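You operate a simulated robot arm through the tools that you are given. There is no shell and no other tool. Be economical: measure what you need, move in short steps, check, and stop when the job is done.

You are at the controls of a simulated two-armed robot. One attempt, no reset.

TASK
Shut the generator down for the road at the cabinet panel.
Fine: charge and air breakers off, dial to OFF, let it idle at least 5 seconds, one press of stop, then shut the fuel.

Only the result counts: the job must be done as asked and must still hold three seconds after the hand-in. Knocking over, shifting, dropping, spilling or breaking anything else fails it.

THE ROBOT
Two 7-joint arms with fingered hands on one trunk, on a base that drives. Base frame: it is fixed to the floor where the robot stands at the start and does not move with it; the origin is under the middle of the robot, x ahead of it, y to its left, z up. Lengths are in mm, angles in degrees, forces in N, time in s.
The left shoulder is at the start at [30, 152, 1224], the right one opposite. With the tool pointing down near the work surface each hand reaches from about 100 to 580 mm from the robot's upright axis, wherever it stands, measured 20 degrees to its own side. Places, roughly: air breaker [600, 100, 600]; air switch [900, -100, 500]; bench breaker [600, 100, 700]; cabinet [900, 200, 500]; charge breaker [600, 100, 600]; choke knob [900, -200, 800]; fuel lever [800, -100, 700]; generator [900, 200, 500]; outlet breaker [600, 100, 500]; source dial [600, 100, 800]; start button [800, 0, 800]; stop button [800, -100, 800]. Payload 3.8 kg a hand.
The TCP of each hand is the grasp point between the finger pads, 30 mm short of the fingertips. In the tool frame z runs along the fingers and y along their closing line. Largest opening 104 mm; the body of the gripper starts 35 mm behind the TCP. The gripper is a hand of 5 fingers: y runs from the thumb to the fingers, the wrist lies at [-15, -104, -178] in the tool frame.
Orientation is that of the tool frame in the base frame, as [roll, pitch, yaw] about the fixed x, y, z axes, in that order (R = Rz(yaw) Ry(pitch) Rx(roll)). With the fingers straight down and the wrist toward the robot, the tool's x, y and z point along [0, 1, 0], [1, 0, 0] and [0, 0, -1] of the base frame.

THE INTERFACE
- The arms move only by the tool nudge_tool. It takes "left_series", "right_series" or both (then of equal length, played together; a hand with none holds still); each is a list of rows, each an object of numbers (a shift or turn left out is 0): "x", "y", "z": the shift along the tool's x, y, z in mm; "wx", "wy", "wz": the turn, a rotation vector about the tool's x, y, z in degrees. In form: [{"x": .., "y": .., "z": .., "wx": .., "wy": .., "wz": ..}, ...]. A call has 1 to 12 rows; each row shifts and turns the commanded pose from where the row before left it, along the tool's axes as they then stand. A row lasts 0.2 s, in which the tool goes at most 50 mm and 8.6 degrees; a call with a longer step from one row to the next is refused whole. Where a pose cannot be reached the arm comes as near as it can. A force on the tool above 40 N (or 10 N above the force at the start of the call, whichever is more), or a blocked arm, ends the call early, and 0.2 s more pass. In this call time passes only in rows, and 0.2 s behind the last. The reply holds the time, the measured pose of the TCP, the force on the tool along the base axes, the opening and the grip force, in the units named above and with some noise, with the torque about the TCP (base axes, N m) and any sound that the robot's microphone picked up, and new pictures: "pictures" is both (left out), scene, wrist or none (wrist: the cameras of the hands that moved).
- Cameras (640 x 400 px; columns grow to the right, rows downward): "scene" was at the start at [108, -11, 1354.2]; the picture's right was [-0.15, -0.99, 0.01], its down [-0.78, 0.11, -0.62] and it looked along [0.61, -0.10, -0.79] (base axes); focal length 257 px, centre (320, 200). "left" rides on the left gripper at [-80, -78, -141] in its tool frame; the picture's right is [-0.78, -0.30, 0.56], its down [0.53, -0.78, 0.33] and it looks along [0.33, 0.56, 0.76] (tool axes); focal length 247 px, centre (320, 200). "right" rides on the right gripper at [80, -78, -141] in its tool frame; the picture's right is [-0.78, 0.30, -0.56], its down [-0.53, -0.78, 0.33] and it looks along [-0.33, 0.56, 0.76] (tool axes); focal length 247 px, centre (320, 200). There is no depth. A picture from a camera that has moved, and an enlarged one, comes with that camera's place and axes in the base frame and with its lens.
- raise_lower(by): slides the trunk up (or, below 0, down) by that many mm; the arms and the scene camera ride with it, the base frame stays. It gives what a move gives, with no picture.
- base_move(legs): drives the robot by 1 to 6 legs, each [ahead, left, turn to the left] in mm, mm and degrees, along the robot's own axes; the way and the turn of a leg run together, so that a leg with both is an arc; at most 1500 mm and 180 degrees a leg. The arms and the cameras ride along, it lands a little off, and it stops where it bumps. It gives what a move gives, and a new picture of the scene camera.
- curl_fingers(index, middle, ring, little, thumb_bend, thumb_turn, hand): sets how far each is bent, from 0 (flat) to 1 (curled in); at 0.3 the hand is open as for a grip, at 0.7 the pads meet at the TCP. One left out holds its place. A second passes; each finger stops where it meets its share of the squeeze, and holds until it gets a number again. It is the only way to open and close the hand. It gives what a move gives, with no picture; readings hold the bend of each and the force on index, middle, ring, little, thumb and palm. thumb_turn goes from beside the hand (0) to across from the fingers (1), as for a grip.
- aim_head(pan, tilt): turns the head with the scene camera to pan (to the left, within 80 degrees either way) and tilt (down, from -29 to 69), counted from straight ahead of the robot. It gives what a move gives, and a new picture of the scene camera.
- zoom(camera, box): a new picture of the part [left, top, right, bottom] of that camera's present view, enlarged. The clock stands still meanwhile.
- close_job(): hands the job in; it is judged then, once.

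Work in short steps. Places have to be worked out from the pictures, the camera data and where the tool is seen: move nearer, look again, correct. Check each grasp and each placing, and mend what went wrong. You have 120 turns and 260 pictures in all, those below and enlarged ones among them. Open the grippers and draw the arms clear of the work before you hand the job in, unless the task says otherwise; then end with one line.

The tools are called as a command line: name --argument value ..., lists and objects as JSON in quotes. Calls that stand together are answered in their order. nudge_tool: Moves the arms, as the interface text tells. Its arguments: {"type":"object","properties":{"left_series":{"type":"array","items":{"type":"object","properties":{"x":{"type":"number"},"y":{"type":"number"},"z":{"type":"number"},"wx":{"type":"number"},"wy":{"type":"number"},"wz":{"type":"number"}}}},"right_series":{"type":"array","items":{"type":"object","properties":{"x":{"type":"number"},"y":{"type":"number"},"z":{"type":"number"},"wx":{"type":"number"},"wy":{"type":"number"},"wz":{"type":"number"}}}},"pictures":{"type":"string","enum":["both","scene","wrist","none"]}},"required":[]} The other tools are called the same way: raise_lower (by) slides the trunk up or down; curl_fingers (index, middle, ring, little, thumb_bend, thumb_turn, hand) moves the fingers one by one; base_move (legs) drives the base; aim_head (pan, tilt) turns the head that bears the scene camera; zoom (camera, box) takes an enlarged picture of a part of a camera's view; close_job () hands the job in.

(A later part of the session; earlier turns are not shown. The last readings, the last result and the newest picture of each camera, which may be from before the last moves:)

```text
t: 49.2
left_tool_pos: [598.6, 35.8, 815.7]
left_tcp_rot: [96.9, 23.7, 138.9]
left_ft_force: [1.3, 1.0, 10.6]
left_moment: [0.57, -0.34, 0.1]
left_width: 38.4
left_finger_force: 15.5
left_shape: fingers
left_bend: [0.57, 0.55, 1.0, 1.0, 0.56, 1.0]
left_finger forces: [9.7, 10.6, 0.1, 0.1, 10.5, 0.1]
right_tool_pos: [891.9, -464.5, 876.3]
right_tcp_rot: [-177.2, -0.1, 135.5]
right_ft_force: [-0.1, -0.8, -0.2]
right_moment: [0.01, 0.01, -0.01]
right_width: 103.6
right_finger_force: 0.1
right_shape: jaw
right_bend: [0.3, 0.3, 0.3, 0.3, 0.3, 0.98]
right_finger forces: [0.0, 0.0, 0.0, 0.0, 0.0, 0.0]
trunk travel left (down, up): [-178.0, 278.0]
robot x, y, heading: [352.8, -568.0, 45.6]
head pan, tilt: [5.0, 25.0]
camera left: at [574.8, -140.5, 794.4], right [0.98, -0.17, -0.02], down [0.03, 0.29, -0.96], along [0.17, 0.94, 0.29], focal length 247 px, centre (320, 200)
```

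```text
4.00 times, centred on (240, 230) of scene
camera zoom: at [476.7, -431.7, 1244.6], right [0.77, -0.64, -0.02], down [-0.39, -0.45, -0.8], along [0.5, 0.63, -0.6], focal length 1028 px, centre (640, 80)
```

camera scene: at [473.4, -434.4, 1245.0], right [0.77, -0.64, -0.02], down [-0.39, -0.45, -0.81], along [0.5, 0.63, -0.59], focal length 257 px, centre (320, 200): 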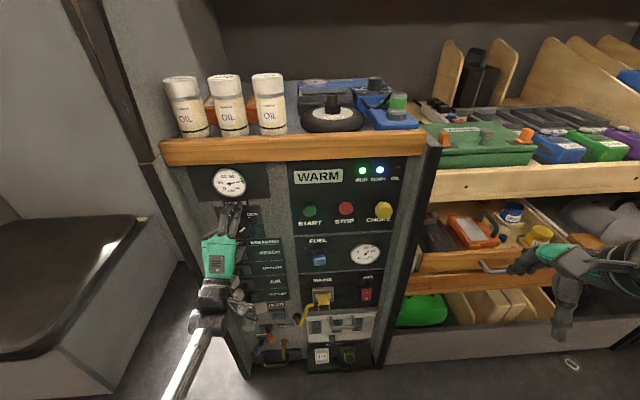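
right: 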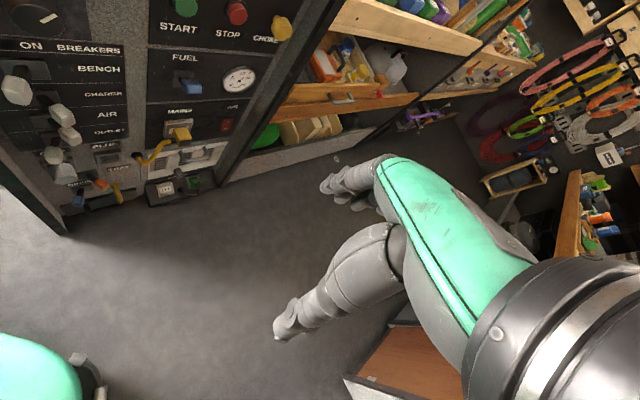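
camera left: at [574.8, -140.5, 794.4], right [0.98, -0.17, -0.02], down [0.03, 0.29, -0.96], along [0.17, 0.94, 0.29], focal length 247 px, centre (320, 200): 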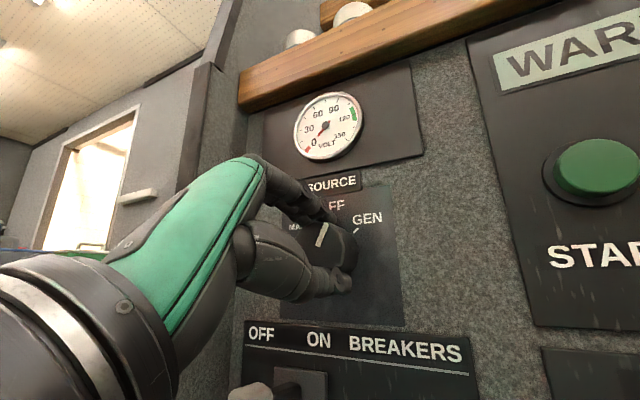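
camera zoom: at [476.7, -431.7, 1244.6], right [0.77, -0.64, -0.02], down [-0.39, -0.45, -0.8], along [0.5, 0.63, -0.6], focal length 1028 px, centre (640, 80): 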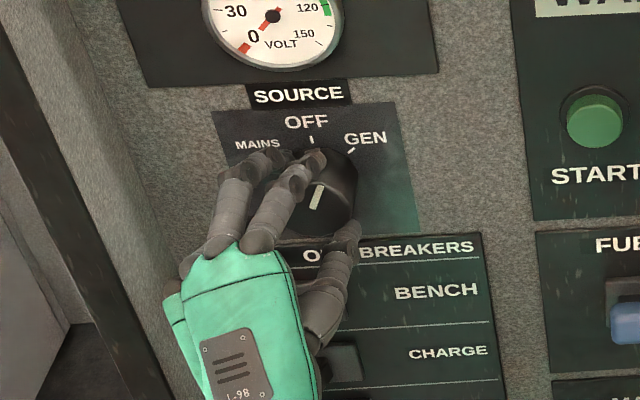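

The voltmeter has fallen to 0; the pointer is still ~20–25° right of OFF. Continue turning another ~22°.

nudge_tool --left_series '[{"wz": -7.5}, {"wz": -7.5}, {"wz": -7.5}]' --pictures "wrist"

zoom --camera "scene" --box '[160, 180, 320, 280]'

```text
t: 50.0
left_tool_pos: [597.5, 36.4, 815.3]
left_tcp_rot: [99.1, 45.9, 142.9]
left_ft_force: [-2.7, 2.9, 16.4]
left_moment: [0.66, -0.38, 0.38]
left_width: 38.2
left_finger_force: 16.6
left_shape: fingers
left_bend: [0.55, 0.54, 1.0, 1.0, 0.58, 1.0]
left_finger forces: [13.0, 11.0, 0.0, 0.0, 9.8, 0.1]
right_tool_pos: [891.2, -464.7, 877.1]
right_tcp_rot: [-177.3, 0.0, 135.6]
right_ft_force: [0.7, -0.9, -0.6]
right_moment: [-0.01, 0.02, 0.0]
right_width: 103.4
right_finger_force: 0.1
right_shape: jaw
right_bend: [0.3, 0.3, 0.3, 0.3, 0.3, 0.98]
right_finger forces: [0.0, 0.1, 0.1, 0.1, 0.0, 0.0]
trunk travel left (down, up): [-178.0, 278.0]
robot x, y, heading: [350.7, -567.9, 45.3]
head pan, tilt: [5.0, 25.0]
camera left: at [581.7, -141.8, 836.8], right [0.95, -0.09, 0.29], down [0.3, 0.03, -0.95], along [0.08, 1.0, 0.06], focal length 247 px, centre (320, 200)
```

left: 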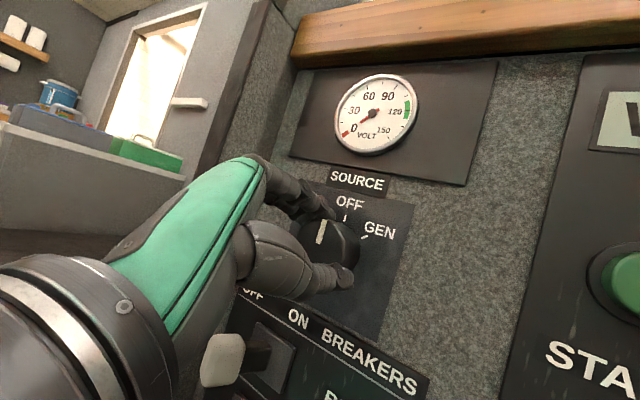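

```text
4.00 times, centred on (240, 230) of scene
camera zoom: at [475.6, -432.0, 1244.7], right [0.77, -0.64, -0.02], down [-0.39, -0.45, -0.8], along [0.5, 0.63, -0.59], focal length 1028 px, centre (640, 80)
```

zoom: 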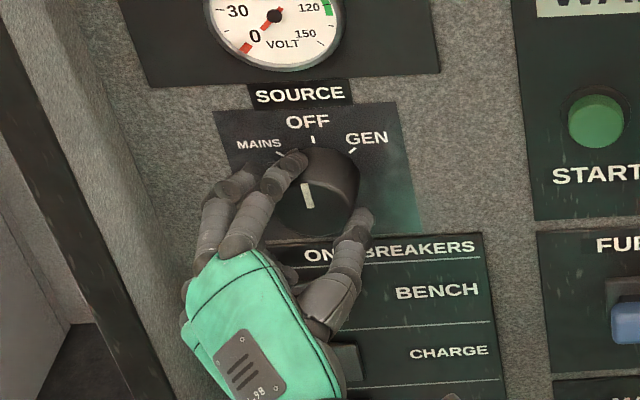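

Pointer is now at OFF within a few degrees. Release and inspect.

curl_fingers --hand "left" --index 0.3 --middle 0.3 --thumb_bend 0.3

nudge_tool --left_series '[{"z": -25}, {"z": -30}, {"z": -30}]' --pictures "wrist"

zoom --camera "scene" --box '[160, 180, 320, 280]'

```text
t: 51.0
left_tool_pos: [599.1, 37.1, 813.4]
left_tcp_rot: [99.5, 45.8, 143.1]
left_ft_force: [-0.4, 0.2, -0.9]
left_moment: [0.0, 0.0, 0.01]
left_width: 102.9
left_finger_force: 0.1
left_shape: fingers
left_bend: [0.3, 0.3, 1.0, 1.0, 0.3, 0.98]
left_finger forces: [0.1, 0.0, 0.0, 0.0, 0.0, 0.0]
right_tool_pos: [892.5, -463.3, 875.8]
right_tcp_rot: [-177.1, 0.0, 135.5]
right_ft_force: [-0.3, 0.8, -0.4]
right_moment: [-0.01, 0.0, -0.01]
right_width: 103.9
right_finger_force: 0.1
right_shape: jaw
right_bend: [0.3, 0.3, 0.3, 0.3, 0.3, 0.98]
right_finger forces: [0.1, 0.0, 0.1, 0.0, 0.0, 0.0]
trunk travel left (down, up): [-178.0, 278.0]
robot x, y, heading: [356.3, -566.7, 45.6]
head pan, tilt: [5.0, 25.0]
```

```text
t: 51.8
left_tool_pos: [582.4, 16.4, 908.7]
left_tcp_rot: [84.7, 45.7, 131.9]
left_ft_force: [-0.8, -0.5, 0.6]
left_moment: [-0.01, -0.03, 0.03]
left_width: 103.2
left_finger_force: 0.1
left_shape: fingers
left_bend: [0.3, 0.3, 1.0, 1.0, 0.3, 0.97]
left_finger forces: [0.0, 0.0, 0.0, 0.0, 0.0, 0.1]
right_tool_pos: [893.1, -464.8, 878.2]
right_tcp_rot: [-177.3, 0.0, 135.4]
right_ft_force: [0.0, -0.6, 0.2]
right_moment: [0.0, -0.01, -0.01]
right_width: 103.9
right_finger_force: 0.0
right_shape: jaw
right_bend: [0.3, 0.3, 0.3, 0.3, 0.3, 0.98]
right_finger forces: [0.1, 0.0, 0.0, 0.0, 0.0, 0.0]
trunk travel left (down, up): [-178.0, 278.0]
robot x, y, heading: [353.5, -566.7, 45.4]
head pan, tilt: [5.0, 25.0]
stopped in row 3 (left hand): the arm was blocked; the commanded pose is now the measured one
camera left: at [564.2, -162.3, 904.5], right [0.91, -0.14, 0.38], down [0.4, 0.15, -0.9], along [0.07, 0.98, 0.2], focal length 247 px, centre (320, 200)
```

left: 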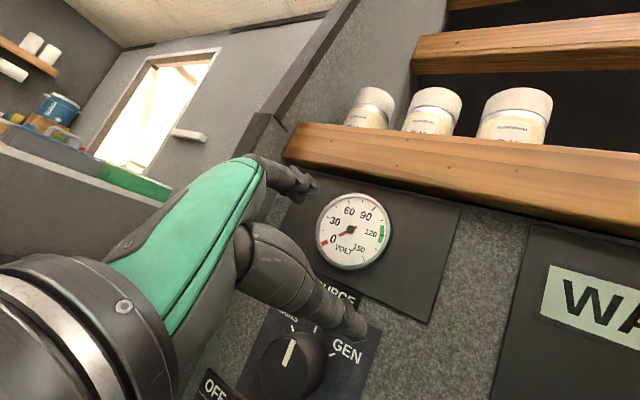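

```text
4.00 times, centred on (240, 230) of scene
camera zoom: at [476.3, -431.2, 1246.0], right [0.77, -0.64, -0.02], down [-0.39, -0.45, -0.8], along [0.51, 0.63, -0.59], focal length 1028 px, centre (640, 80)
```

zoom: 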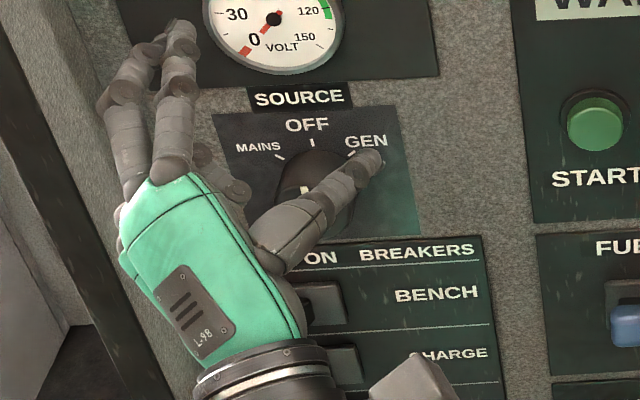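

The arm folds badly when retreating. I drive the base straight back 160 mm to clear everything.

base_move --legs '[[-160, 0, 0]]'

zoom --camera "scene" --box '[160, 140, 320, 240]'

zoom --camera "left" --box '[160, 120, 480, 320]'

```text
t: 53.2
left_tool_pos: [472.2, -93.6, 918.8]
left_tcp_rot: [82.8, 45.5, 130.8]
left_ft_force: [-0.6, -0.3, 0.7]
left_moment: [-0.04, -0.03, 0.0]
left_width: 103.0
left_finger_force: 0.0
left_shape: fingers
left_bend: [0.3, 0.3, 1.0, 1.0, 0.3, 0.97]
left_finger forces: [0.0, 0.0, 0.1, 0.0, 0.0, 0.0]
right_tool_pos: [783.4, -574.5, 875.8]
right_tcp_rot: [-177.3, 0.0, 135.4]
right_ft_force: [0.6, -0.1, -0.7]
right_moment: [-0.01, -0.02, 0.01]
right_width: 103.5
right_finger_force: 0.1
right_shape: jaw
right_bend: [0.3, 0.3, 0.3, 0.3, 0.3, 0.98]
right_finger forces: [0.1, 0.0, 0.1, 0.1, 0.0, 0.1]
trunk travel left (down, up): [-178.0, 278.0]
robot x, y, heading: [242.7, -677.7, 45.6]
head pan, tilt: [5.0, 25.0]
camera scene: at [366.6, -542.3, 1244.1], right [0.77, -0.64, -0.02], down [-0.39, -0.45, -0.8], along [0.5, 0.63, -0.6], focal length 257 px, centre (320, 200)
```

scene: 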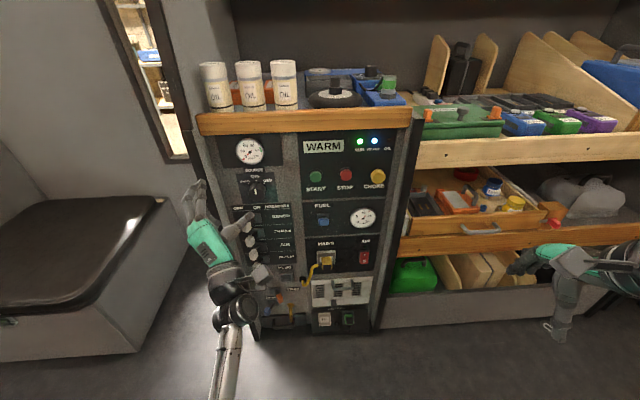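

```text
4.00 times, centred on (240, 190) of scene
camera zoom: at [366.6, -542.3, 1244.1], right [0.77, -0.64, -0.02], down [-0.39, -0.45, -0.8], along [0.5, 0.63, -0.6], focal length 1028 px, centre (640, 240)
```

zoom: 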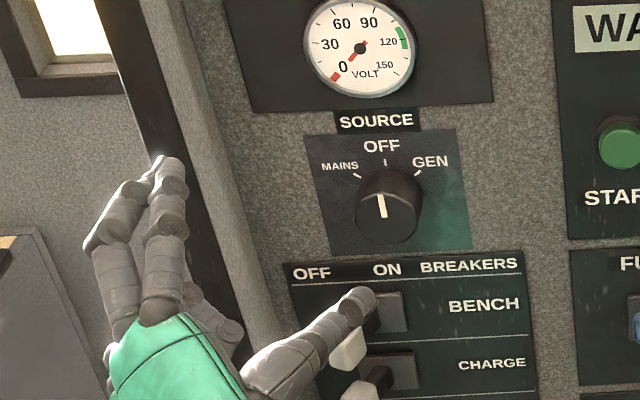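

```text
2.00 times, centred on (320, 220) of left
camera zoom: at [453.8, -272.3, 911.7], right [0.91, -0.15, 0.4], down [0.42, 0.17, -0.89], along [0.06, 0.97, 0.21], focal length 494 px, centre (320, 160)
```

zoom: 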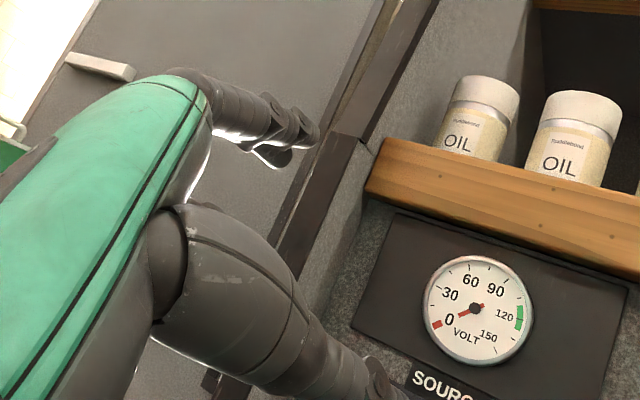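

Dial is aligned with OFF, voltage 0, engine still running; idle time began at ~t=50. I move the base right so the left hand can work on STOP, and re-form the pointing hand.

base_move --legs '[[0, -190, 0]]'

curl_fingers --hand "left" --index 0 --middle 1 --thumb_bend 1

nudge_tool --left_series '[{"wx": 6.34, "wy": 2.57, "wz": 4.63}, {"wx": 6.34, "wy": 2.57, "wz": 4.63}, {"wx": 6.34, "wy": 2.57, "wz": 4.63}, {"wx": 6.34, "wy": 2.57, "wz": 4.63}, {"wx": 6.34, "wy": 2.57, "wz": 4.63}, {"wx": 6.34, "wy": 2.57, "wz": 4.63}, {"wx": 6.34, "wy": 2.57, "wz": 4.63}, {"wx": 6.34, "wy": 2.57, "wz": 4.63}, {"wx": 6.34, "wy": 2.57, "wz": 4.63}]'

```text
t: 54.7
left_tool_pos: [606.6, -224.1, 924.3]
left_tcp_rot: [82.2, 45.5, 130.2]
left_ft_force: [0.6, -0.1, -0.5]
left_moment: [0.0, 0.0, -0.03]
left_width: 103.2
left_finger_force: 0.0
left_shape: fingers
left_bend: [0.3, 0.3, 1.0, 1.0, 0.3, 0.97]
left_finger forces: [0.0, 0.0, 0.0, 0.0, 0.0, 0.1]
right_tool_pos: [915.9, -705.9, 875.6]
right_tcp_rot: [-177.2, -0.1, 135.4]
right_ft_force: [0.4, 0.0, -0.4]
right_moment: [-0.02, -0.01, 0.04]
right_width: 103.4
right_finger_force: 0.1
right_shape: jaw
right_bend: [0.3, 0.3, 0.3, 0.3, 0.3, 0.98]
right_finger forces: [0.0, 0.0, 0.0, 0.0, 0.1, 0.0]
trunk travel left (down, up): [-178.0, 278.0]
robot x, y, heading: [377.8, -809.5, 45.3]
head pan, tilt: [5.0, 25.0]
camera scene: at [500.7, -673.3, 1244.1], right [0.77, -0.64, -0.02], down [-0.39, -0.45, -0.8], along [0.5, 0.62, -0.6], focal length 257 px, centre (320, 200)
```

scene: 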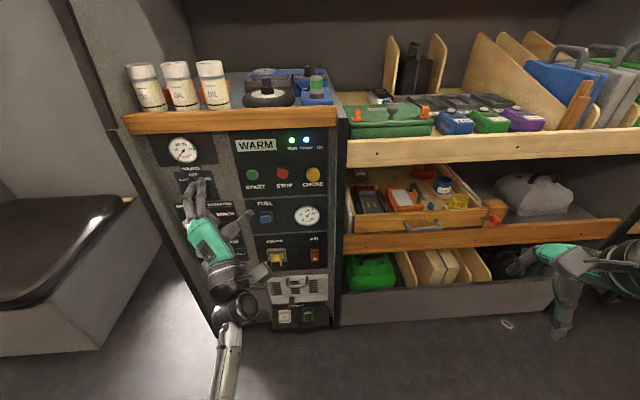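

```text
t: 55.7
left_tool_pos: [606.8, -223.3, 924.8]
left_tcp_rot: [81.9, 45.5, 129.9]
left_ft_force: [0.0, 0.1, 0.3]
left_moment: [0.03, 0.0, 0.01]
left_width: 45.0
left_finger_force: 0.1
left_shape: fingers
left_bend: [0.0, 1.0, 1.0, 1.0, 1.0, 1.0]
left_finger forces: [0.1, 0.0, 0.0, 0.0, 0.1, 0.0]
right_tool_pos: [916.0, -706.3, 875.7]
right_tcp_rot: [-177.2, 0.0, 135.5]
right_ft_force: [-0.1, 0.1, 0.4]
right_moment: [0.01, -0.03, 0.02]
right_width: 103.8
right_finger_force: 0.1
right_shape: jaw
right_bend: [0.3, 0.3, 0.3, 0.3, 0.3, 0.98]
right_finger forces: [0.0, 0.0, 0.0, 0.0, 0.1, 0.0]
trunk travel left (down, up): [-178.0, 278.0]
robot x, y, heading: [377.6, -808.3, 45.5]
head pan, tilt: [5.0, 25.0]
```

```text
t: 57.1
left_tool_pos: [631.6, -235.7, 902.9]
left_tcp_rot: [126.7, 26.8, 140.9]
left_ft_force: [0.2, 0.4, -0.1]
left_moment: [-0.01, -0.02, -0.01]
left_width: 45.4
left_finger_force: 0.0
left_shape: fingers
left_bend: [0.0, 1.0, 1.0, 1.0, 1.0, 1.0]
left_finger forces: [0.1, 0.0, 0.0, 0.1, 0.0, 0.0]
right_tool_pos: [916.6, -706.4, 872.1]
right_tcp_rot: [-176.9, 0.0, 135.4]
right_ft_force: [0.2, -0.7, -0.1]
right_moment: [-0.02, -0.02, 0.01]
right_width: 103.7
right_finger_force: 0.1
right_shape: jaw
right_bend: [0.3, 0.3, 0.3, 0.3, 0.3, 0.98]
right_finger forces: [0.1, 0.0, 0.0, 0.0, 0.0, 0.0]
trunk travel left (down, up): [-178.0, 278.0]
robot x, y, heading: [377.6, -810.9, 45.3]
head pan, tilt: [5.0, 25.0]
stopped in row 6 (left hand): the arm was blocked; the commanded pose is now the measured one
camera scene: at [501.4, -671.7, 1241.7], right [0.77, -0.64, -0.02], down [-0.39, -0.45, -0.8], along [0.5, 0.62, -0.6], focal length 257 px, centre (320, 200)
camera left: at [579.1, -399.3, 960.7], right [0.91, -0.39, -0.16], down [-0.21, -0.09, -0.97], along [0.37, 0.92, -0.16], focal length 247 px, centre (320, 200)
```

scene: 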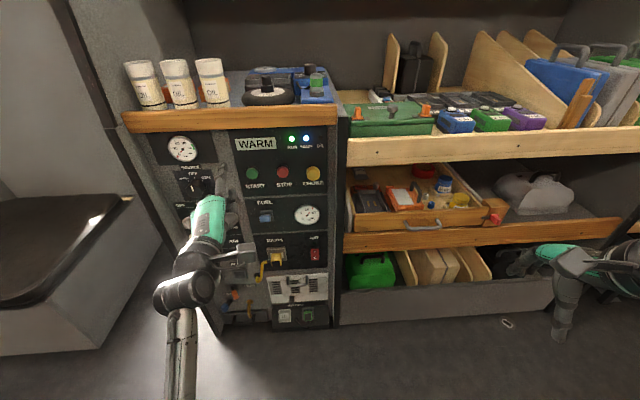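
left: 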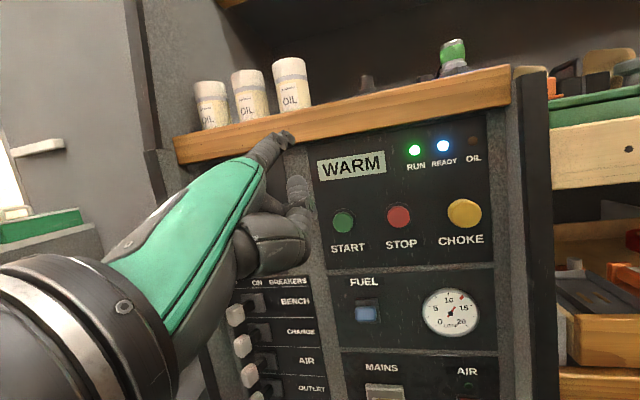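

The forearm is too upright for this wrist pose (shoulder too near). I raise the trunk so the arm can stretch out again.

raise_lower --by 120

nudge_tool --left_series '[{"x": 0, "y": -18, "z": 24}, {"y": -18, "z": 24}, {"y": -18, "z": 24}, {"y": -18, "z": 24}]'

```text
t: 58.6
left_tool_pos: [628.1, -238.5, 1025.5]
left_tcp_rot: [126.6, 26.7, 140.8]
left_ft_force: [0.5, -0.3, -0.1]
left_moment: [0.0, 0.0, 0.0]
left_width: 45.3
left_finger_force: 0.2
left_shape: fingers
left_bend: [0.0, 1.0, 1.0, 1.0, 1.0, 1.0]
left_finger forces: [0.1, 0.0, 0.0, 0.0, 0.1, 0.0]
right_tool_pos: [916.9, -707.2, 996.0]
right_tcp_rot: [-177.1, 0.1, 135.4]
right_ft_force: [-0.1, 0.2, 0.1]
right_moment: [0.0, 0.0, 0.01]
right_width: 103.7
right_finger_force: 0.0
right_shape: jaw
right_bend: [0.3, 0.3, 0.3, 0.3, 0.3, 0.98]
right_finger forces: [0.0, 0.0, 0.0, 0.1, 0.0, 0.0]
trunk travel left (down, up): [-298.0, 158.0]
robot x, y, heading: [376.3, -808.0, 45.3]
head pan, tilt: [5.0, 25.0]
```

```text
t: 59.6
left_tool_pos: [691.2, -244.3, 923.5]
left_tcp_rot: [126.7, 26.6, 141.1]
left_ft_force: [0.5, 0.0, -0.4]
left_moment: [-0.01, -0.02, 0.01]
left_width: 45.5
left_finger_force: 0.0
left_shape: fingers
left_bend: [0.0, 1.0, 1.0, 1.0, 1.0, 1.0]
left_finger forces: [0.1, 0.1, 0.0, 0.0, 0.0, 0.0]
right_tool_pos: [917.8, -705.7, 995.1]
right_tcp_rot: [-177.2, -0.1, 135.3]
right_ft_force: [0.5, -0.2, -0.5]
right_moment: [0.03, 0.0, 0.02]
right_width: 104.1
right_finger_force: 0.0
right_shape: jaw
right_bend: [0.3, 0.3, 0.3, 0.3, 0.3, 0.98]
right_finger forces: [0.1, 0.0, 0.1, 0.1, 0.0, 0.1]
trunk travel left (down, up): [-298.0, 158.0]
robot x, y, heading: [376.8, -809.8, 45.2]
head pan, tilt: [5.0, 25.0]
camera scene: at [459.1, -714.8, 1387.7], right [0.77, -0.64, -0.01], down [-0.31, -0.37, -0.88], along [0.56, 0.68, -0.48], focal length 257 px, centre (320, 200)
camera left: at [639.1, -406.7, 980.8], right [0.91, -0.39, -0.16], down [-0.21, -0.08, -0.97], along [0.37, 0.92, -0.16], focal length 247 px, centre (320, 200)
```

scene: 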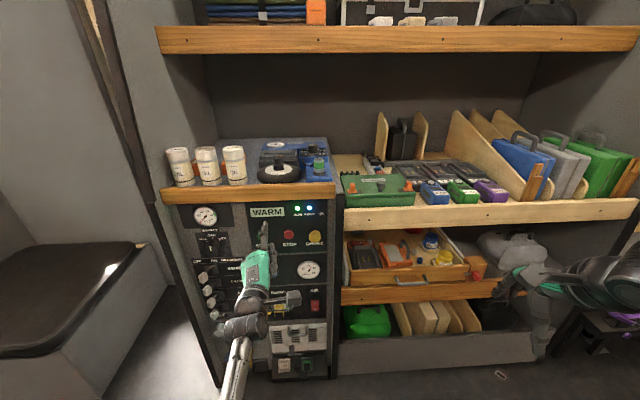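
left: 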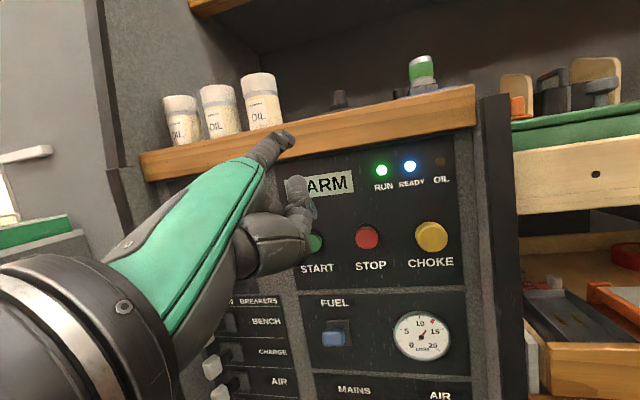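

nudge_tool --left_series '[{"wx": 4.8, "wy": 3.8, "wz": 5.7}, {"wx": 4.8, "wy": 3.8, "wz": 5.7}, {"wx": 4.8, "wy": 3.8, "wz": 5.7}, {"wx": 4.8, "wy": 3.8, "wz": 5.7}]'

```text
t: 60.6
left_tool_pos: [691.7, -244.3, 923.5]
left_tcp_rot: [144.9, 0.0, 135.0]
left_ft_force: [0.7, -0.1, 0.6]
left_moment: [0.0, 0.01, -0.03]
left_width: 45.4
left_finger_force: 0.1
left_shape: fingers
left_bend: [0.0, 1.0, 1.0, 1.0, 1.0, 1.0]
left_finger forces: [0.0, 0.0, 0.0, 0.0, 0.0, 0.1]
right_tool_pos: [915.4, -706.0, 995.9]
right_tcp_rot: [-177.2, 0.0, 135.6]
right_ft_force: [-0.1, 0.0, -0.3]
right_moment: [0.01, -0.01, 0.01]
right_width: 103.9
right_finger_force: 0.1
right_shape: jaw
right_bend: [0.3, 0.3, 0.3, 0.3, 0.3, 0.98]
right_finger forces: [0.0, 0.0, 0.1, 0.0, 0.0, 0.1]
trunk travel left (down, up): [-298.0, 158.0]
robot x, y, heading: [377.9, -809.2, 45.4]
head pan, tilt: [5.0, 25.0]
camera scene: at [458.6, -714.7, 1387.8], right [0.77, -0.64, -0.01], down [-0.31, -0.37, -0.88], along [0.56, 0.68, -0.48], focal length 257 px, centre (320, 200)
camera left: at [646.1, -403.6, 995.8], right [0.6, -0.49, -0.63], down [-0.69, 0.06, -0.72], along [0.39, 0.87, -0.3], focal length 247 px, centre (320, 200)
```

scene: 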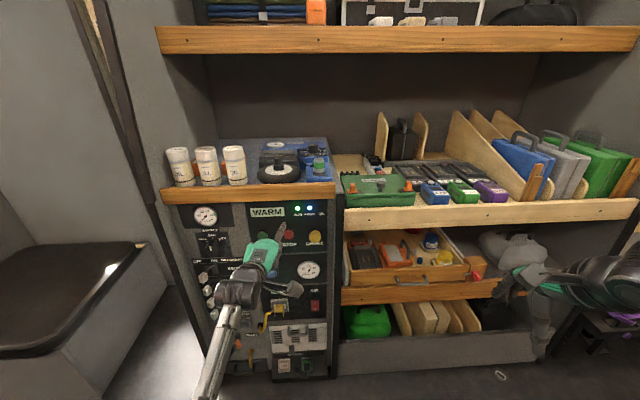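
left: 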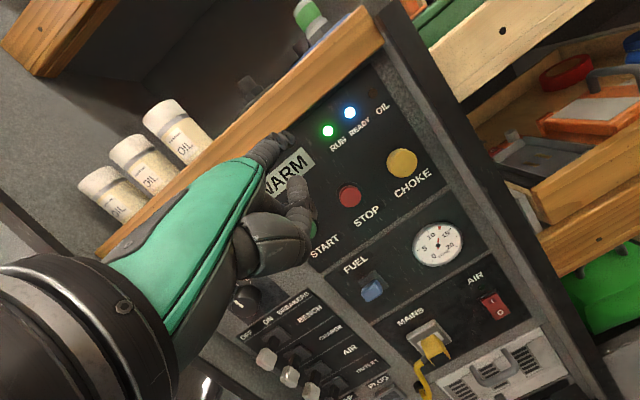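

Pointing pose is right; STOP triangulates to u≈655, w≈500, z≈866. Idle already >10 s. I bring the fingertip in front of STOP, ~70 mm short.

nudge_tool --left_series '[{"x": 6, "y": -11.7, "z": 29.7}, {"x": 6, "y": -11.7, "z": 29.7}, {"x": 6, "y": -11.7, "z": 29.7}, {"x": 6, "y": -11.7, "z": 29.7}]'

zoom --camera "scene" --box '[210, 180, 370, 280]'

```text
t: 61.6
left_tool_pos: [697.0, -204.3, 799.2]
left_tcp_rot: [144.8, 0.0, 135.2]
left_ft_force: [0.1, 0.4, -0.4]
left_moment: [0.0, 0.0, 0.0]
left_width: 44.9
left_finger_force: 0.1
left_shape: fingers
left_bend: [0.0, 1.0, 1.0, 1.0, 1.0, 1.0]
left_finger forces: [0.1, 0.0, 0.0, 0.0, 0.0, 0.0]
right_tool_pos: [916.0, -706.4, 995.6]
right_tcp_rot: [-177.0, 0.0, 135.5]
right_ft_force: [0.0, -0.2, 0.0]
right_moment: [0.01, 0.01, 0.01]
right_width: 103.5
right_finger_force: 0.0
right_shape: jaw
right_bend: [0.3, 0.3, 0.3, 0.3, 0.3, 0.98]
right_finger forces: [0.0, 0.1, 0.0, 0.0, 0.0, 0.1]
trunk travel left (down, up): [-298.0, 158.0]
robot x, y, heading: [378.1, -807.7, 45.6]
head pan, tilt: [5.0, 25.0]
camera scene: at [458.8, -714.2, 1387.7], right [0.77, -0.64, -0.01], down [-0.31, -0.37, -0.88], along [0.56, 0.68, -0.48], focal length 257 px, centre (320, 200)
camera left: at [649.5, -364.8, 871.9], right [0.61, -0.49, -0.62], down [-0.69, 0.06, -0.72], along [0.39, 0.87, -0.3], focal length 247 px, centre (320, 200)
```

scene: 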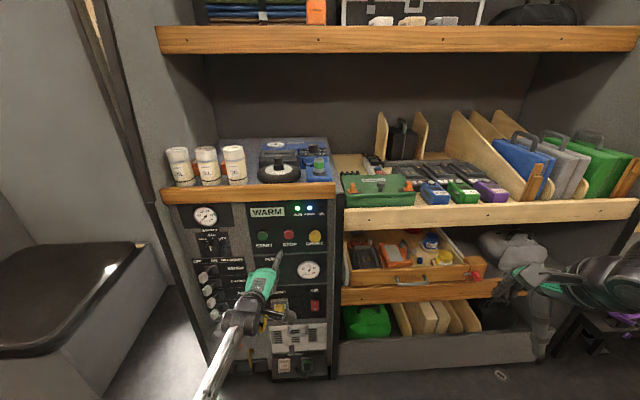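
left: 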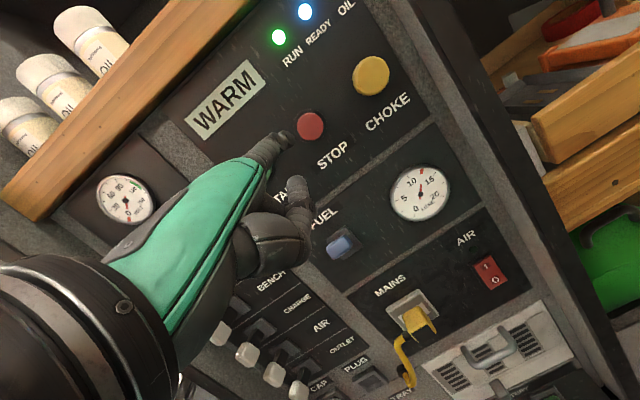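

```text
4.00 times, centred on (290, 230) of scene
camera zoom: at [458.8, -714.2, 1387.7], right [0.77, -0.64, -0.01], down [-0.31, -0.37, -0.88], along [0.56, 0.68, -0.48], focal length 1028 px, centre (440, 80)
```

zoom: 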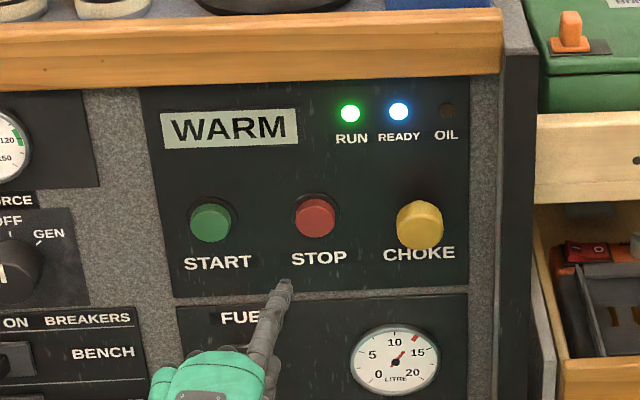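

Refined: STOP lies at z≈854, u≈659 (its face nearer w≈520). I correct and approach to ~w490.

nudge_tool --left_series '[{"x": -5, "y": -6.9, "z": 9.8}, {"y": 17.2, "z": 12}, {"y": 17.2, "z": 12}, {"y": 15.6, "z": 11}]'

zoom --camera "scene" --box '[250, 210, 330, 260]'

zoom --camera "left" --box '[220, 50, 380, 150]'

```text
t: 62.6
left_tool_pos: [742.8, -166.5, 786.5]
left_tcp_rot: [144.7, 0.1, 135.1]
left_ft_force: [0.6, -0.7, -0.7]
left_moment: [-0.04, -0.03, -0.02]
left_width: 45.2
left_finger_force: 0.1
left_shape: fingers
left_bend: [0.0, 1.0, 1.0, 1.0, 1.0, 1.0]
left_finger forces: [0.0, 0.1, 0.1, 0.1, 0.1, 0.0]
right_tool_pos: [916.3, -705.4, 995.6]
right_tcp_rot: [-177.1, 0.0, 135.4]
right_ft_force: [-0.2, 0.0, 0.0]
right_moment: [0.01, 0.02, 0.0]
right_width: 103.6
right_finger_force: 0.1
right_shape: jaw
right_bend: [0.3, 0.3, 0.3, 0.3, 0.3, 0.98]
right_finger forces: [0.0, 0.1, 0.0, 0.0, 0.1, 0.1]
trunk travel left (down, up): [-298.0, 158.0]
robot x, y, heading: [376.2, -805.5, 45.3]
head pan, tilt: [5.0, 25.0]
camera scene: at [459.2, -714.6, 1387.7], right [0.77, -0.64, -0.01], down [-0.31, -0.37, -0.88], along [0.56, 0.68, -0.48], focal length 257 px, centre (320, 200)
camera left: at [697.0, -325.9, 859.1], right [0.61, -0.49, -0.63], down [-0.69, 0.06, -0.72], along [0.39, 0.87, -0.3], focal length 247 px, centre (320, 200)
```

scene: 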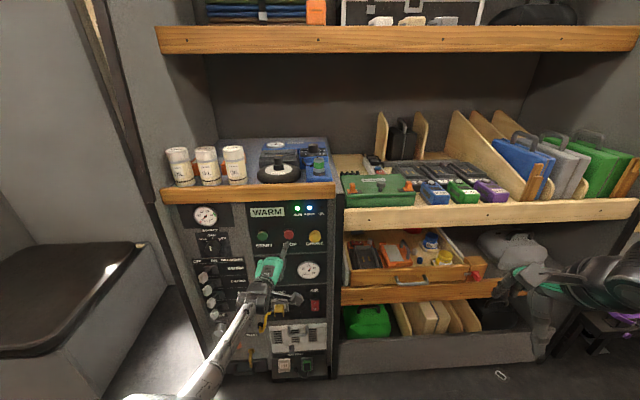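
left: 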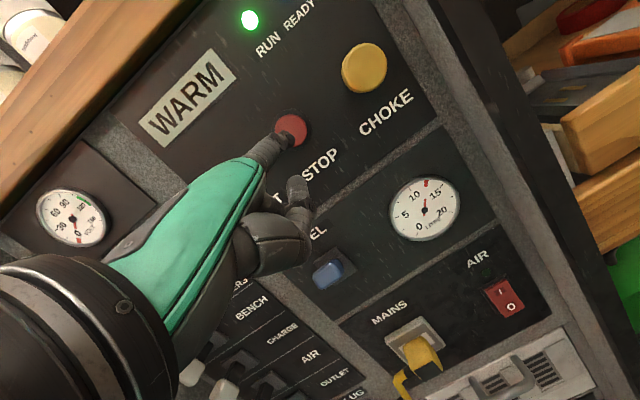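

```text
8.00 times, centred on (290, 235) of scene
camera zoom: at [459.2, -714.6, 1387.7], right [0.77, -0.64, -0.01], down [-0.31, -0.37, -0.88], along [0.56, 0.68, -0.48], focal length 2056 px, centre (560, -80)
```

zoom: 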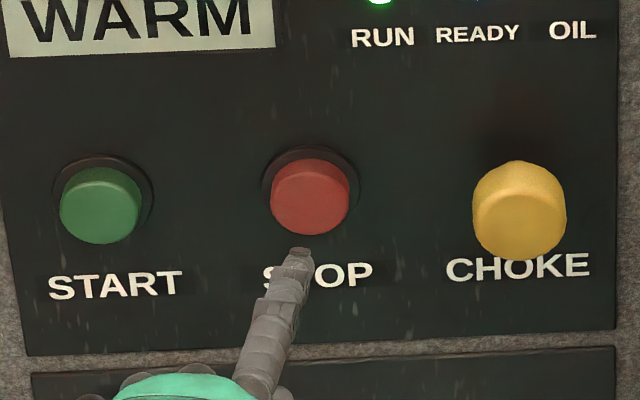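

```text
4.00 times, centred on (300, 100) of left
camera zoom: at [697.0, -325.9, 859.1], right [0.61, -0.49, -0.63], down [-0.69, 0.06, -0.72], along [0.39, 0.87, -0.3], focal length 988 px, centre (400, 600)
```

zoom: 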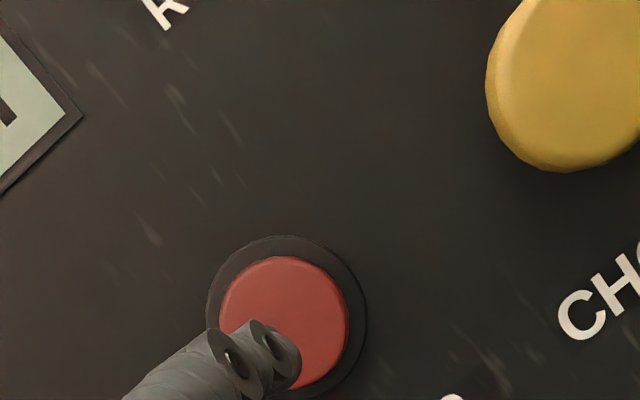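

Fingertip is ~30 mm short of the STOP face and aligned. Press slowly forward until contact.

nudge_tool --left_series '[{"y": 6.5, "z": 4.6}, {"y": 6.5, "z": 4.6}, {"y": 6.5, "z": 4.6}, {"y": 4, "z": 2.8}, {"y": 3.3, "z": 2.3}]'

```text
t: 63.8
left_tool_pos: [756.1, -154.0, 789.4]
left_tcp_rot: [144.9, 0.0, 135.0]
left_ft_force: [-0.6, -0.5, 0.5]
left_moment: [-0.02, 0.0, 0.03]
left_width: 45.4
left_finger_force: 0.0
left_shape: fingers
left_bend: [0.0, 1.0, 1.0, 1.0, 1.0, 1.0]
left_finger forces: [0.0, 0.0, 0.0, 0.0, 0.0, 0.1]
left hand out of reach, approached as far as the arm can: row 3, 4
right_tool_pos: [915.2, -707.7, 995.4]
right_tcp_rot: [-177.1, 0.0, 135.3]
right_ft_force: [-1.1, 0.8, 0.2]
right_moment: [-0.02, -0.01, -0.01]
right_width: 103.9
right_finger_force: 0.0
right_shape: jaw
right_bend: [0.3, 0.3, 0.3, 0.3, 0.3, 0.98]
right_finger forces: [0.0, 0.0, 0.0, 0.0, 0.0, 0.0]
trunk travel left (down, up): [-298.0, 158.0]
robot x, y, heading: [375.5, -810.5, 45.4]
head pan, tilt: [5.0, 25.0]
camera scene: at [458.8, -714.9, 1387.8], right [0.77, -0.64, -0.01], down [-0.31, -0.37, -0.88], along [0.56, 0.68, -0.48], focal length 257 px, centre (320, 200)
camera left: at [710.8, -314.5, 861.2], right [0.61, -0.49, -0.63], down [-0.69, 0.06, -0.72], along [0.39, 0.87, -0.3], focal length 247 px, centre (320, 200)
```

scene: 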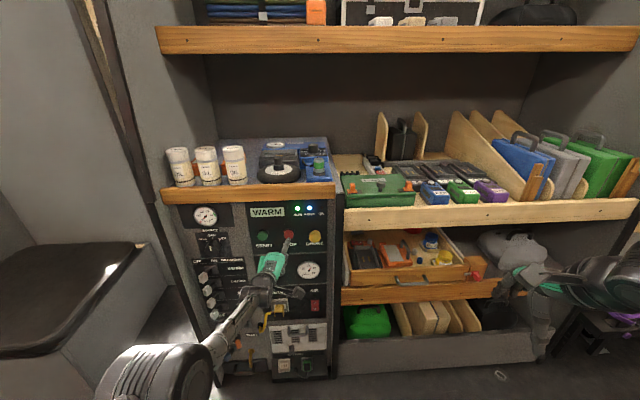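
left: 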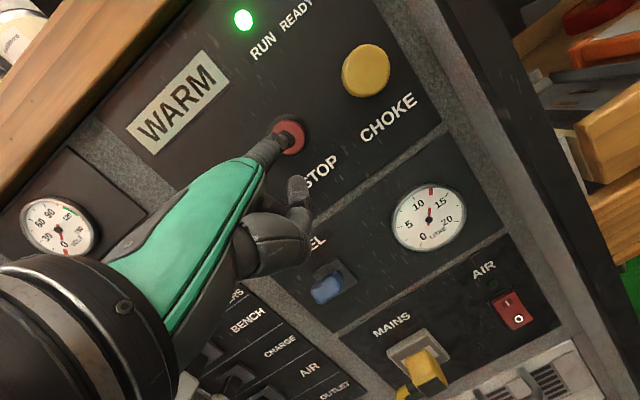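

Arm is at full stretch just short of the button. I retract ~70 mm and drive the base 60 mm forward, then finish the press.

nudge_tool --left_series '[{"y": -19, "z": -13.3}, {"y": -19, "z": -13.3}, {"y": -19, "z": -13.3}]' --pictures "none"

base_move --legs '[[55, 0, 0]]'

zoom --camera "left" --box '[200, 50, 440, 200]'

zoom --camera "scene" --box '[230, 220, 310, 270]'

```text
t: 64.6
left_tool_pos: [705.5, -202.4, 786.3]
left_tcp_rot: [144.7, 0.0, 135.1]
left_ft_force: [0.4, 0.3, -0.3]
left_moment: [0.02, 0.02, 0.02]
left_width: 45.0
left_finger_force: 0.0
left_shape: fingers
left_bend: [0.0, 1.0, 1.0, 1.0, 1.0, 1.0]
left_finger forces: [0.0, 0.0, 0.1, 0.0, 0.1, 0.0]
right_tool_pos: [915.1, -706.9, 995.6]
right_tcp_rot: [-177.2, 0.0, 135.4]
right_ft_force: [0.5, -0.5, -0.5]
right_moment: [0.02, -0.01, 0.03]
right_width: 104.0
right_finger_force: 0.1
right_shape: jaw
right_bend: [0.3, 0.3, 0.3, 0.3, 0.3, 0.98]
right_finger forces: [0.1, 0.0, 0.1, 0.0, 0.0, 0.0]
trunk travel left (down, up): [-298.0, 158.0]
robot x, y, heading: [376.5, -808.2, 45.3]
head pan, tilt: [5.0, 25.0]
```

```text
t: 65.5
left_tool_pos: [743.9, -164.1, 788.4]
left_tcp_rot: [144.7, 0.1, 135.0]
left_ft_force: [-0.8, -0.3, 0.3]
left_moment: [0.04, -0.01, -0.01]
left_width: 44.9
left_finger_force: 0.0
left_shape: fingers
left_bend: [0.0, 1.0, 1.0, 1.0, 1.0, 1.0]
left_finger forces: [0.0, 0.0, 0.1, 0.1, 0.0, 0.0]
right_tool_pos: [951.2, -670.0, 997.4]
right_tcp_rot: [-177.3, 0.1, 135.3]
right_ft_force: [-0.5, -0.2, 0.7]
right_moment: [0.01, 0.02, 0.0]
right_width: 103.6
right_finger_force: 0.1
right_shape: jaw
right_bend: [0.3, 0.3, 0.3, 0.3, 0.3, 0.98]
right_finger forces: [0.0, 0.0, 0.1, 0.0, 0.1, 0.0]
trunk travel left (down, up): [-298.0, 158.0]
robot x, y, heading: [413.6, -768.5, 45.1]
head pan, tilt: [5.0, 25.0]
camera scene: at [494.9, -678.4, 1388.3], right [0.77, -0.64, -0.01], down [-0.31, -0.37, -0.88], along [0.56, 0.68, -0.48], focal length 257 px, centre (320, 200)
```

scene: 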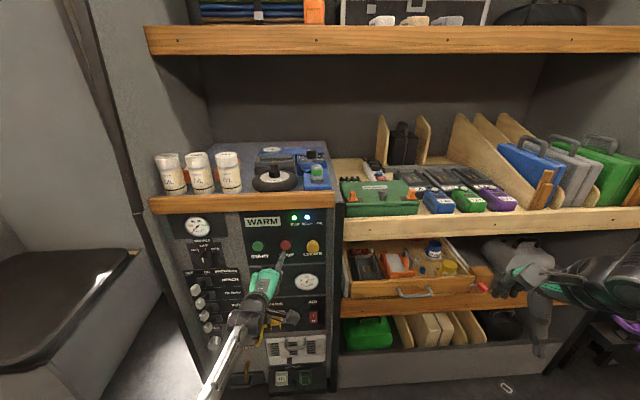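

```text
2.67 times, centred on (320, 125) of left
camera zoom: at [698.2, -324.3, 860.5], right [0.61, -0.49, -0.62], down [-0.69, 0.07, -0.72], along [0.4, 0.87, -0.3], focal length 659 px, centre (320, 400)
```

zoom: 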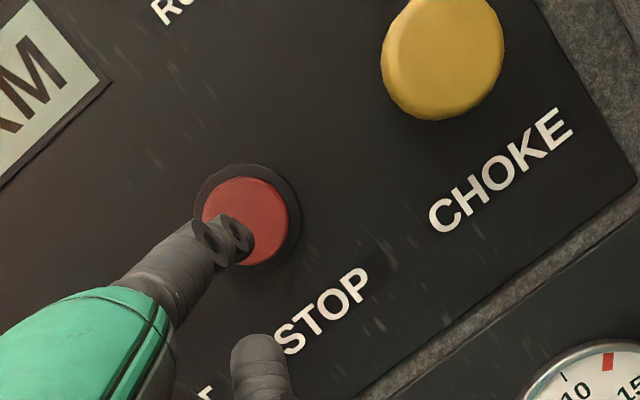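

```text
8.00 times, centred on (270, 245) of scene
camera zoom: at [494.9, -678.4, 1388.3], right [0.77, -0.64, -0.01], down [-0.31, -0.37, -0.88], along [0.56, 0.68, -0.48], focal length 2056 px, centre (720, -160)
```

zoom: 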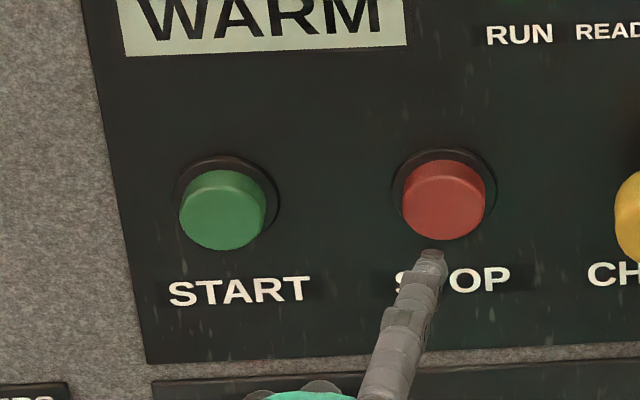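

Now press forward again with reach to spare.

nudge_tool --left_series '[{"x": -1, "y": 6.5, "z": 4.6}, {"x": -1, "y": 6.5, "z": 4.6}, {"y": 4.1, "z": 2.9}, {"y": 4.1, "z": 2.9}, {"y": 4.1, "z": 2.9}]' --pictures "wrist"

```text
t: 66.7
left_tool_pos: [768.6, -142.9, 787.5]
left_tcp_rot: [144.8, 0.0, 135.1]
left_ft_force: [-2.6, -1.9, 0.2]
left_moment: [0.11, -0.14, -0.01]
left_width: 45.3
left_finger_force: 1.2
left_shape: fingers
left_bend: [0.0, 1.0, 1.0, 1.0, 1.0, 1.0]
left_finger forces: [2.7, 0.0, 0.0, 0.1, 0.0, 0.0]
right_tool_pos: [954.6, -669.5, 994.7]
right_tcp_rot: [-177.2, -0.1, 135.3]
right_ft_force: [0.0, -0.2, -0.1]
right_moment: [-0.03, 0.0, 0.0]
right_width: 103.4
right_finger_force: 0.0
right_shape: jaw
right_bend: [0.3, 0.3, 0.3, 0.3, 0.3, 0.98]
right_finger forces: [0.0, 0.0, 0.0, 0.0, 0.1, 0.1]
trunk travel left (down, up): [-298.0, 158.0]
robot x, y, heading: [414.4, -770.1, 45.3]
head pan, tilt: [5.0, 25.0]
heard: click
camera left: at [722.4, -302.2, 859.8], right [0.61, -0.49, -0.63], down [-0.69, 0.06, -0.72], along [0.39, 0.87, -0.3], focal length 247 px, centre (320, 200)
```

left: 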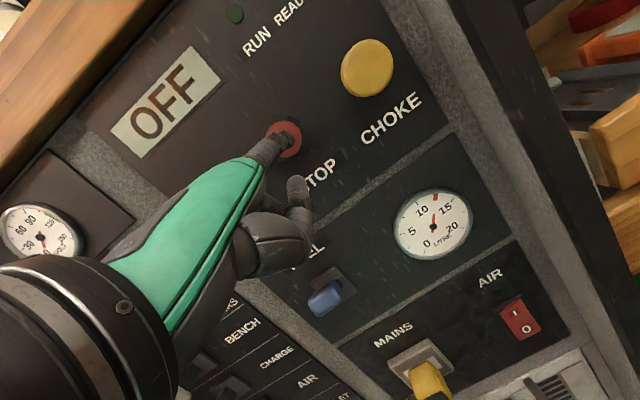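

Click heard, display shows OFF. Retract the finger and study the fuel lever.

nudge_tool --left_series '[{"y": -20, "z": -14}, {"y": -20, "z": -14}, {"y": -20, "z": -14}, {"y": -20, "z": -14}]' --pictures "wrist"

zoom --camera "left" --box '[240, 180, 400, 280]'

zoom --camera "scene" --box '[190, 210, 350, 310]'

```text
t: 67.7
left_tool_pos: [698.4, -211.3, 788.8]
left_tcp_rot: [144.7, 0.0, 135.1]
left_ft_force: [1.1, 0.5, -0.1]
left_moment: [-0.03, 0.0, 0.03]
left_width: 45.1
left_finger_force: 0.1
left_shape: fingers
left_bend: [0.0, 1.0, 1.0, 1.0, 1.0, 1.0]
left_finger forces: [0.0, 0.0, 0.0, 0.0, 0.0, 0.0]
right_tool_pos: [953.7, -668.9, 996.8]
right_tcp_rot: [-177.2, 0.1, 135.4]
right_ft_force: [0.2, -0.4, 0.8]
right_moment: [0.02, -0.02, 0.03]
right_width: 103.7
right_finger_force: 0.1
right_shape: jaw
right_bend: [0.3, 0.3, 0.3, 0.3, 0.3, 0.98]
right_finger forces: [0.1, 0.0, 0.0, 0.1, 0.0, 0.0]
trunk travel left (down, up): [-298.0, 158.0]
robot x, y, heading: [411.5, -770.6, 45.3]
head pan, tilt: [5.0, 25.0]
camera left: at [653.3, -371.8, 860.9], right [0.61, -0.49, -0.63], down [-0.69, 0.06, -0.72], along [0.4, 0.87, -0.3], focal length 247 px, centre (320, 200)
```

left: 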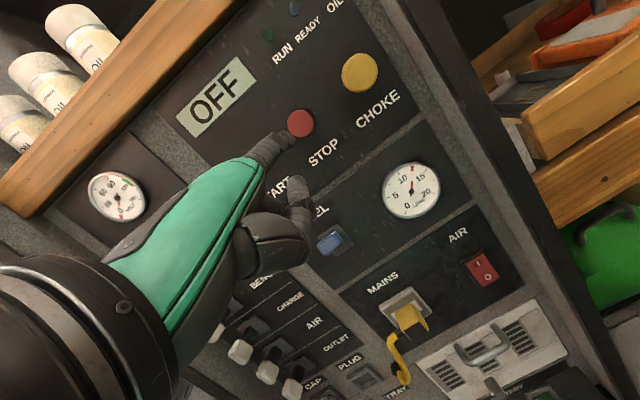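

```text
4.00 times, centred on (320, 230) of left
camera zoom: at [653.3, -371.8, 860.9], right [0.61, -0.49, -0.63], down [-0.69, 0.06, -0.72], along [0.4, 0.87, -0.3], focal length 988 px, centre (320, 80)
```

zoom: 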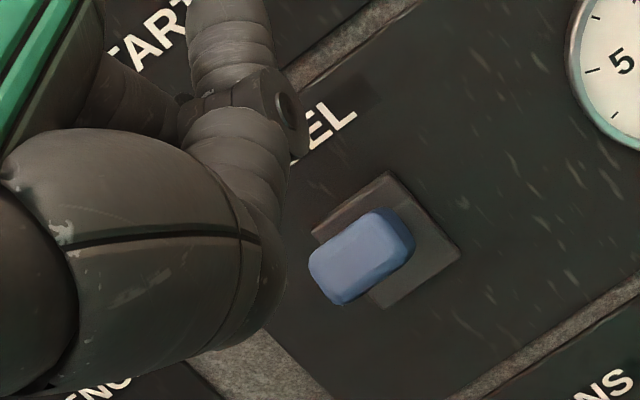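

```text
4.00 times, centred on (270, 260) of scene
camera zoom: at [496.4, -676.8, 1387.9], right [0.77, -0.64, -0.01], down [-0.31, -0.37, -0.88], along [0.56, 0.68, -0.48], focal length 1028 px, centre (520, -40)
```

zoom: 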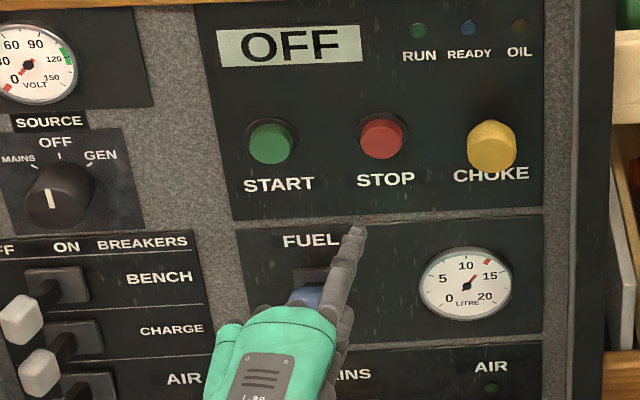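

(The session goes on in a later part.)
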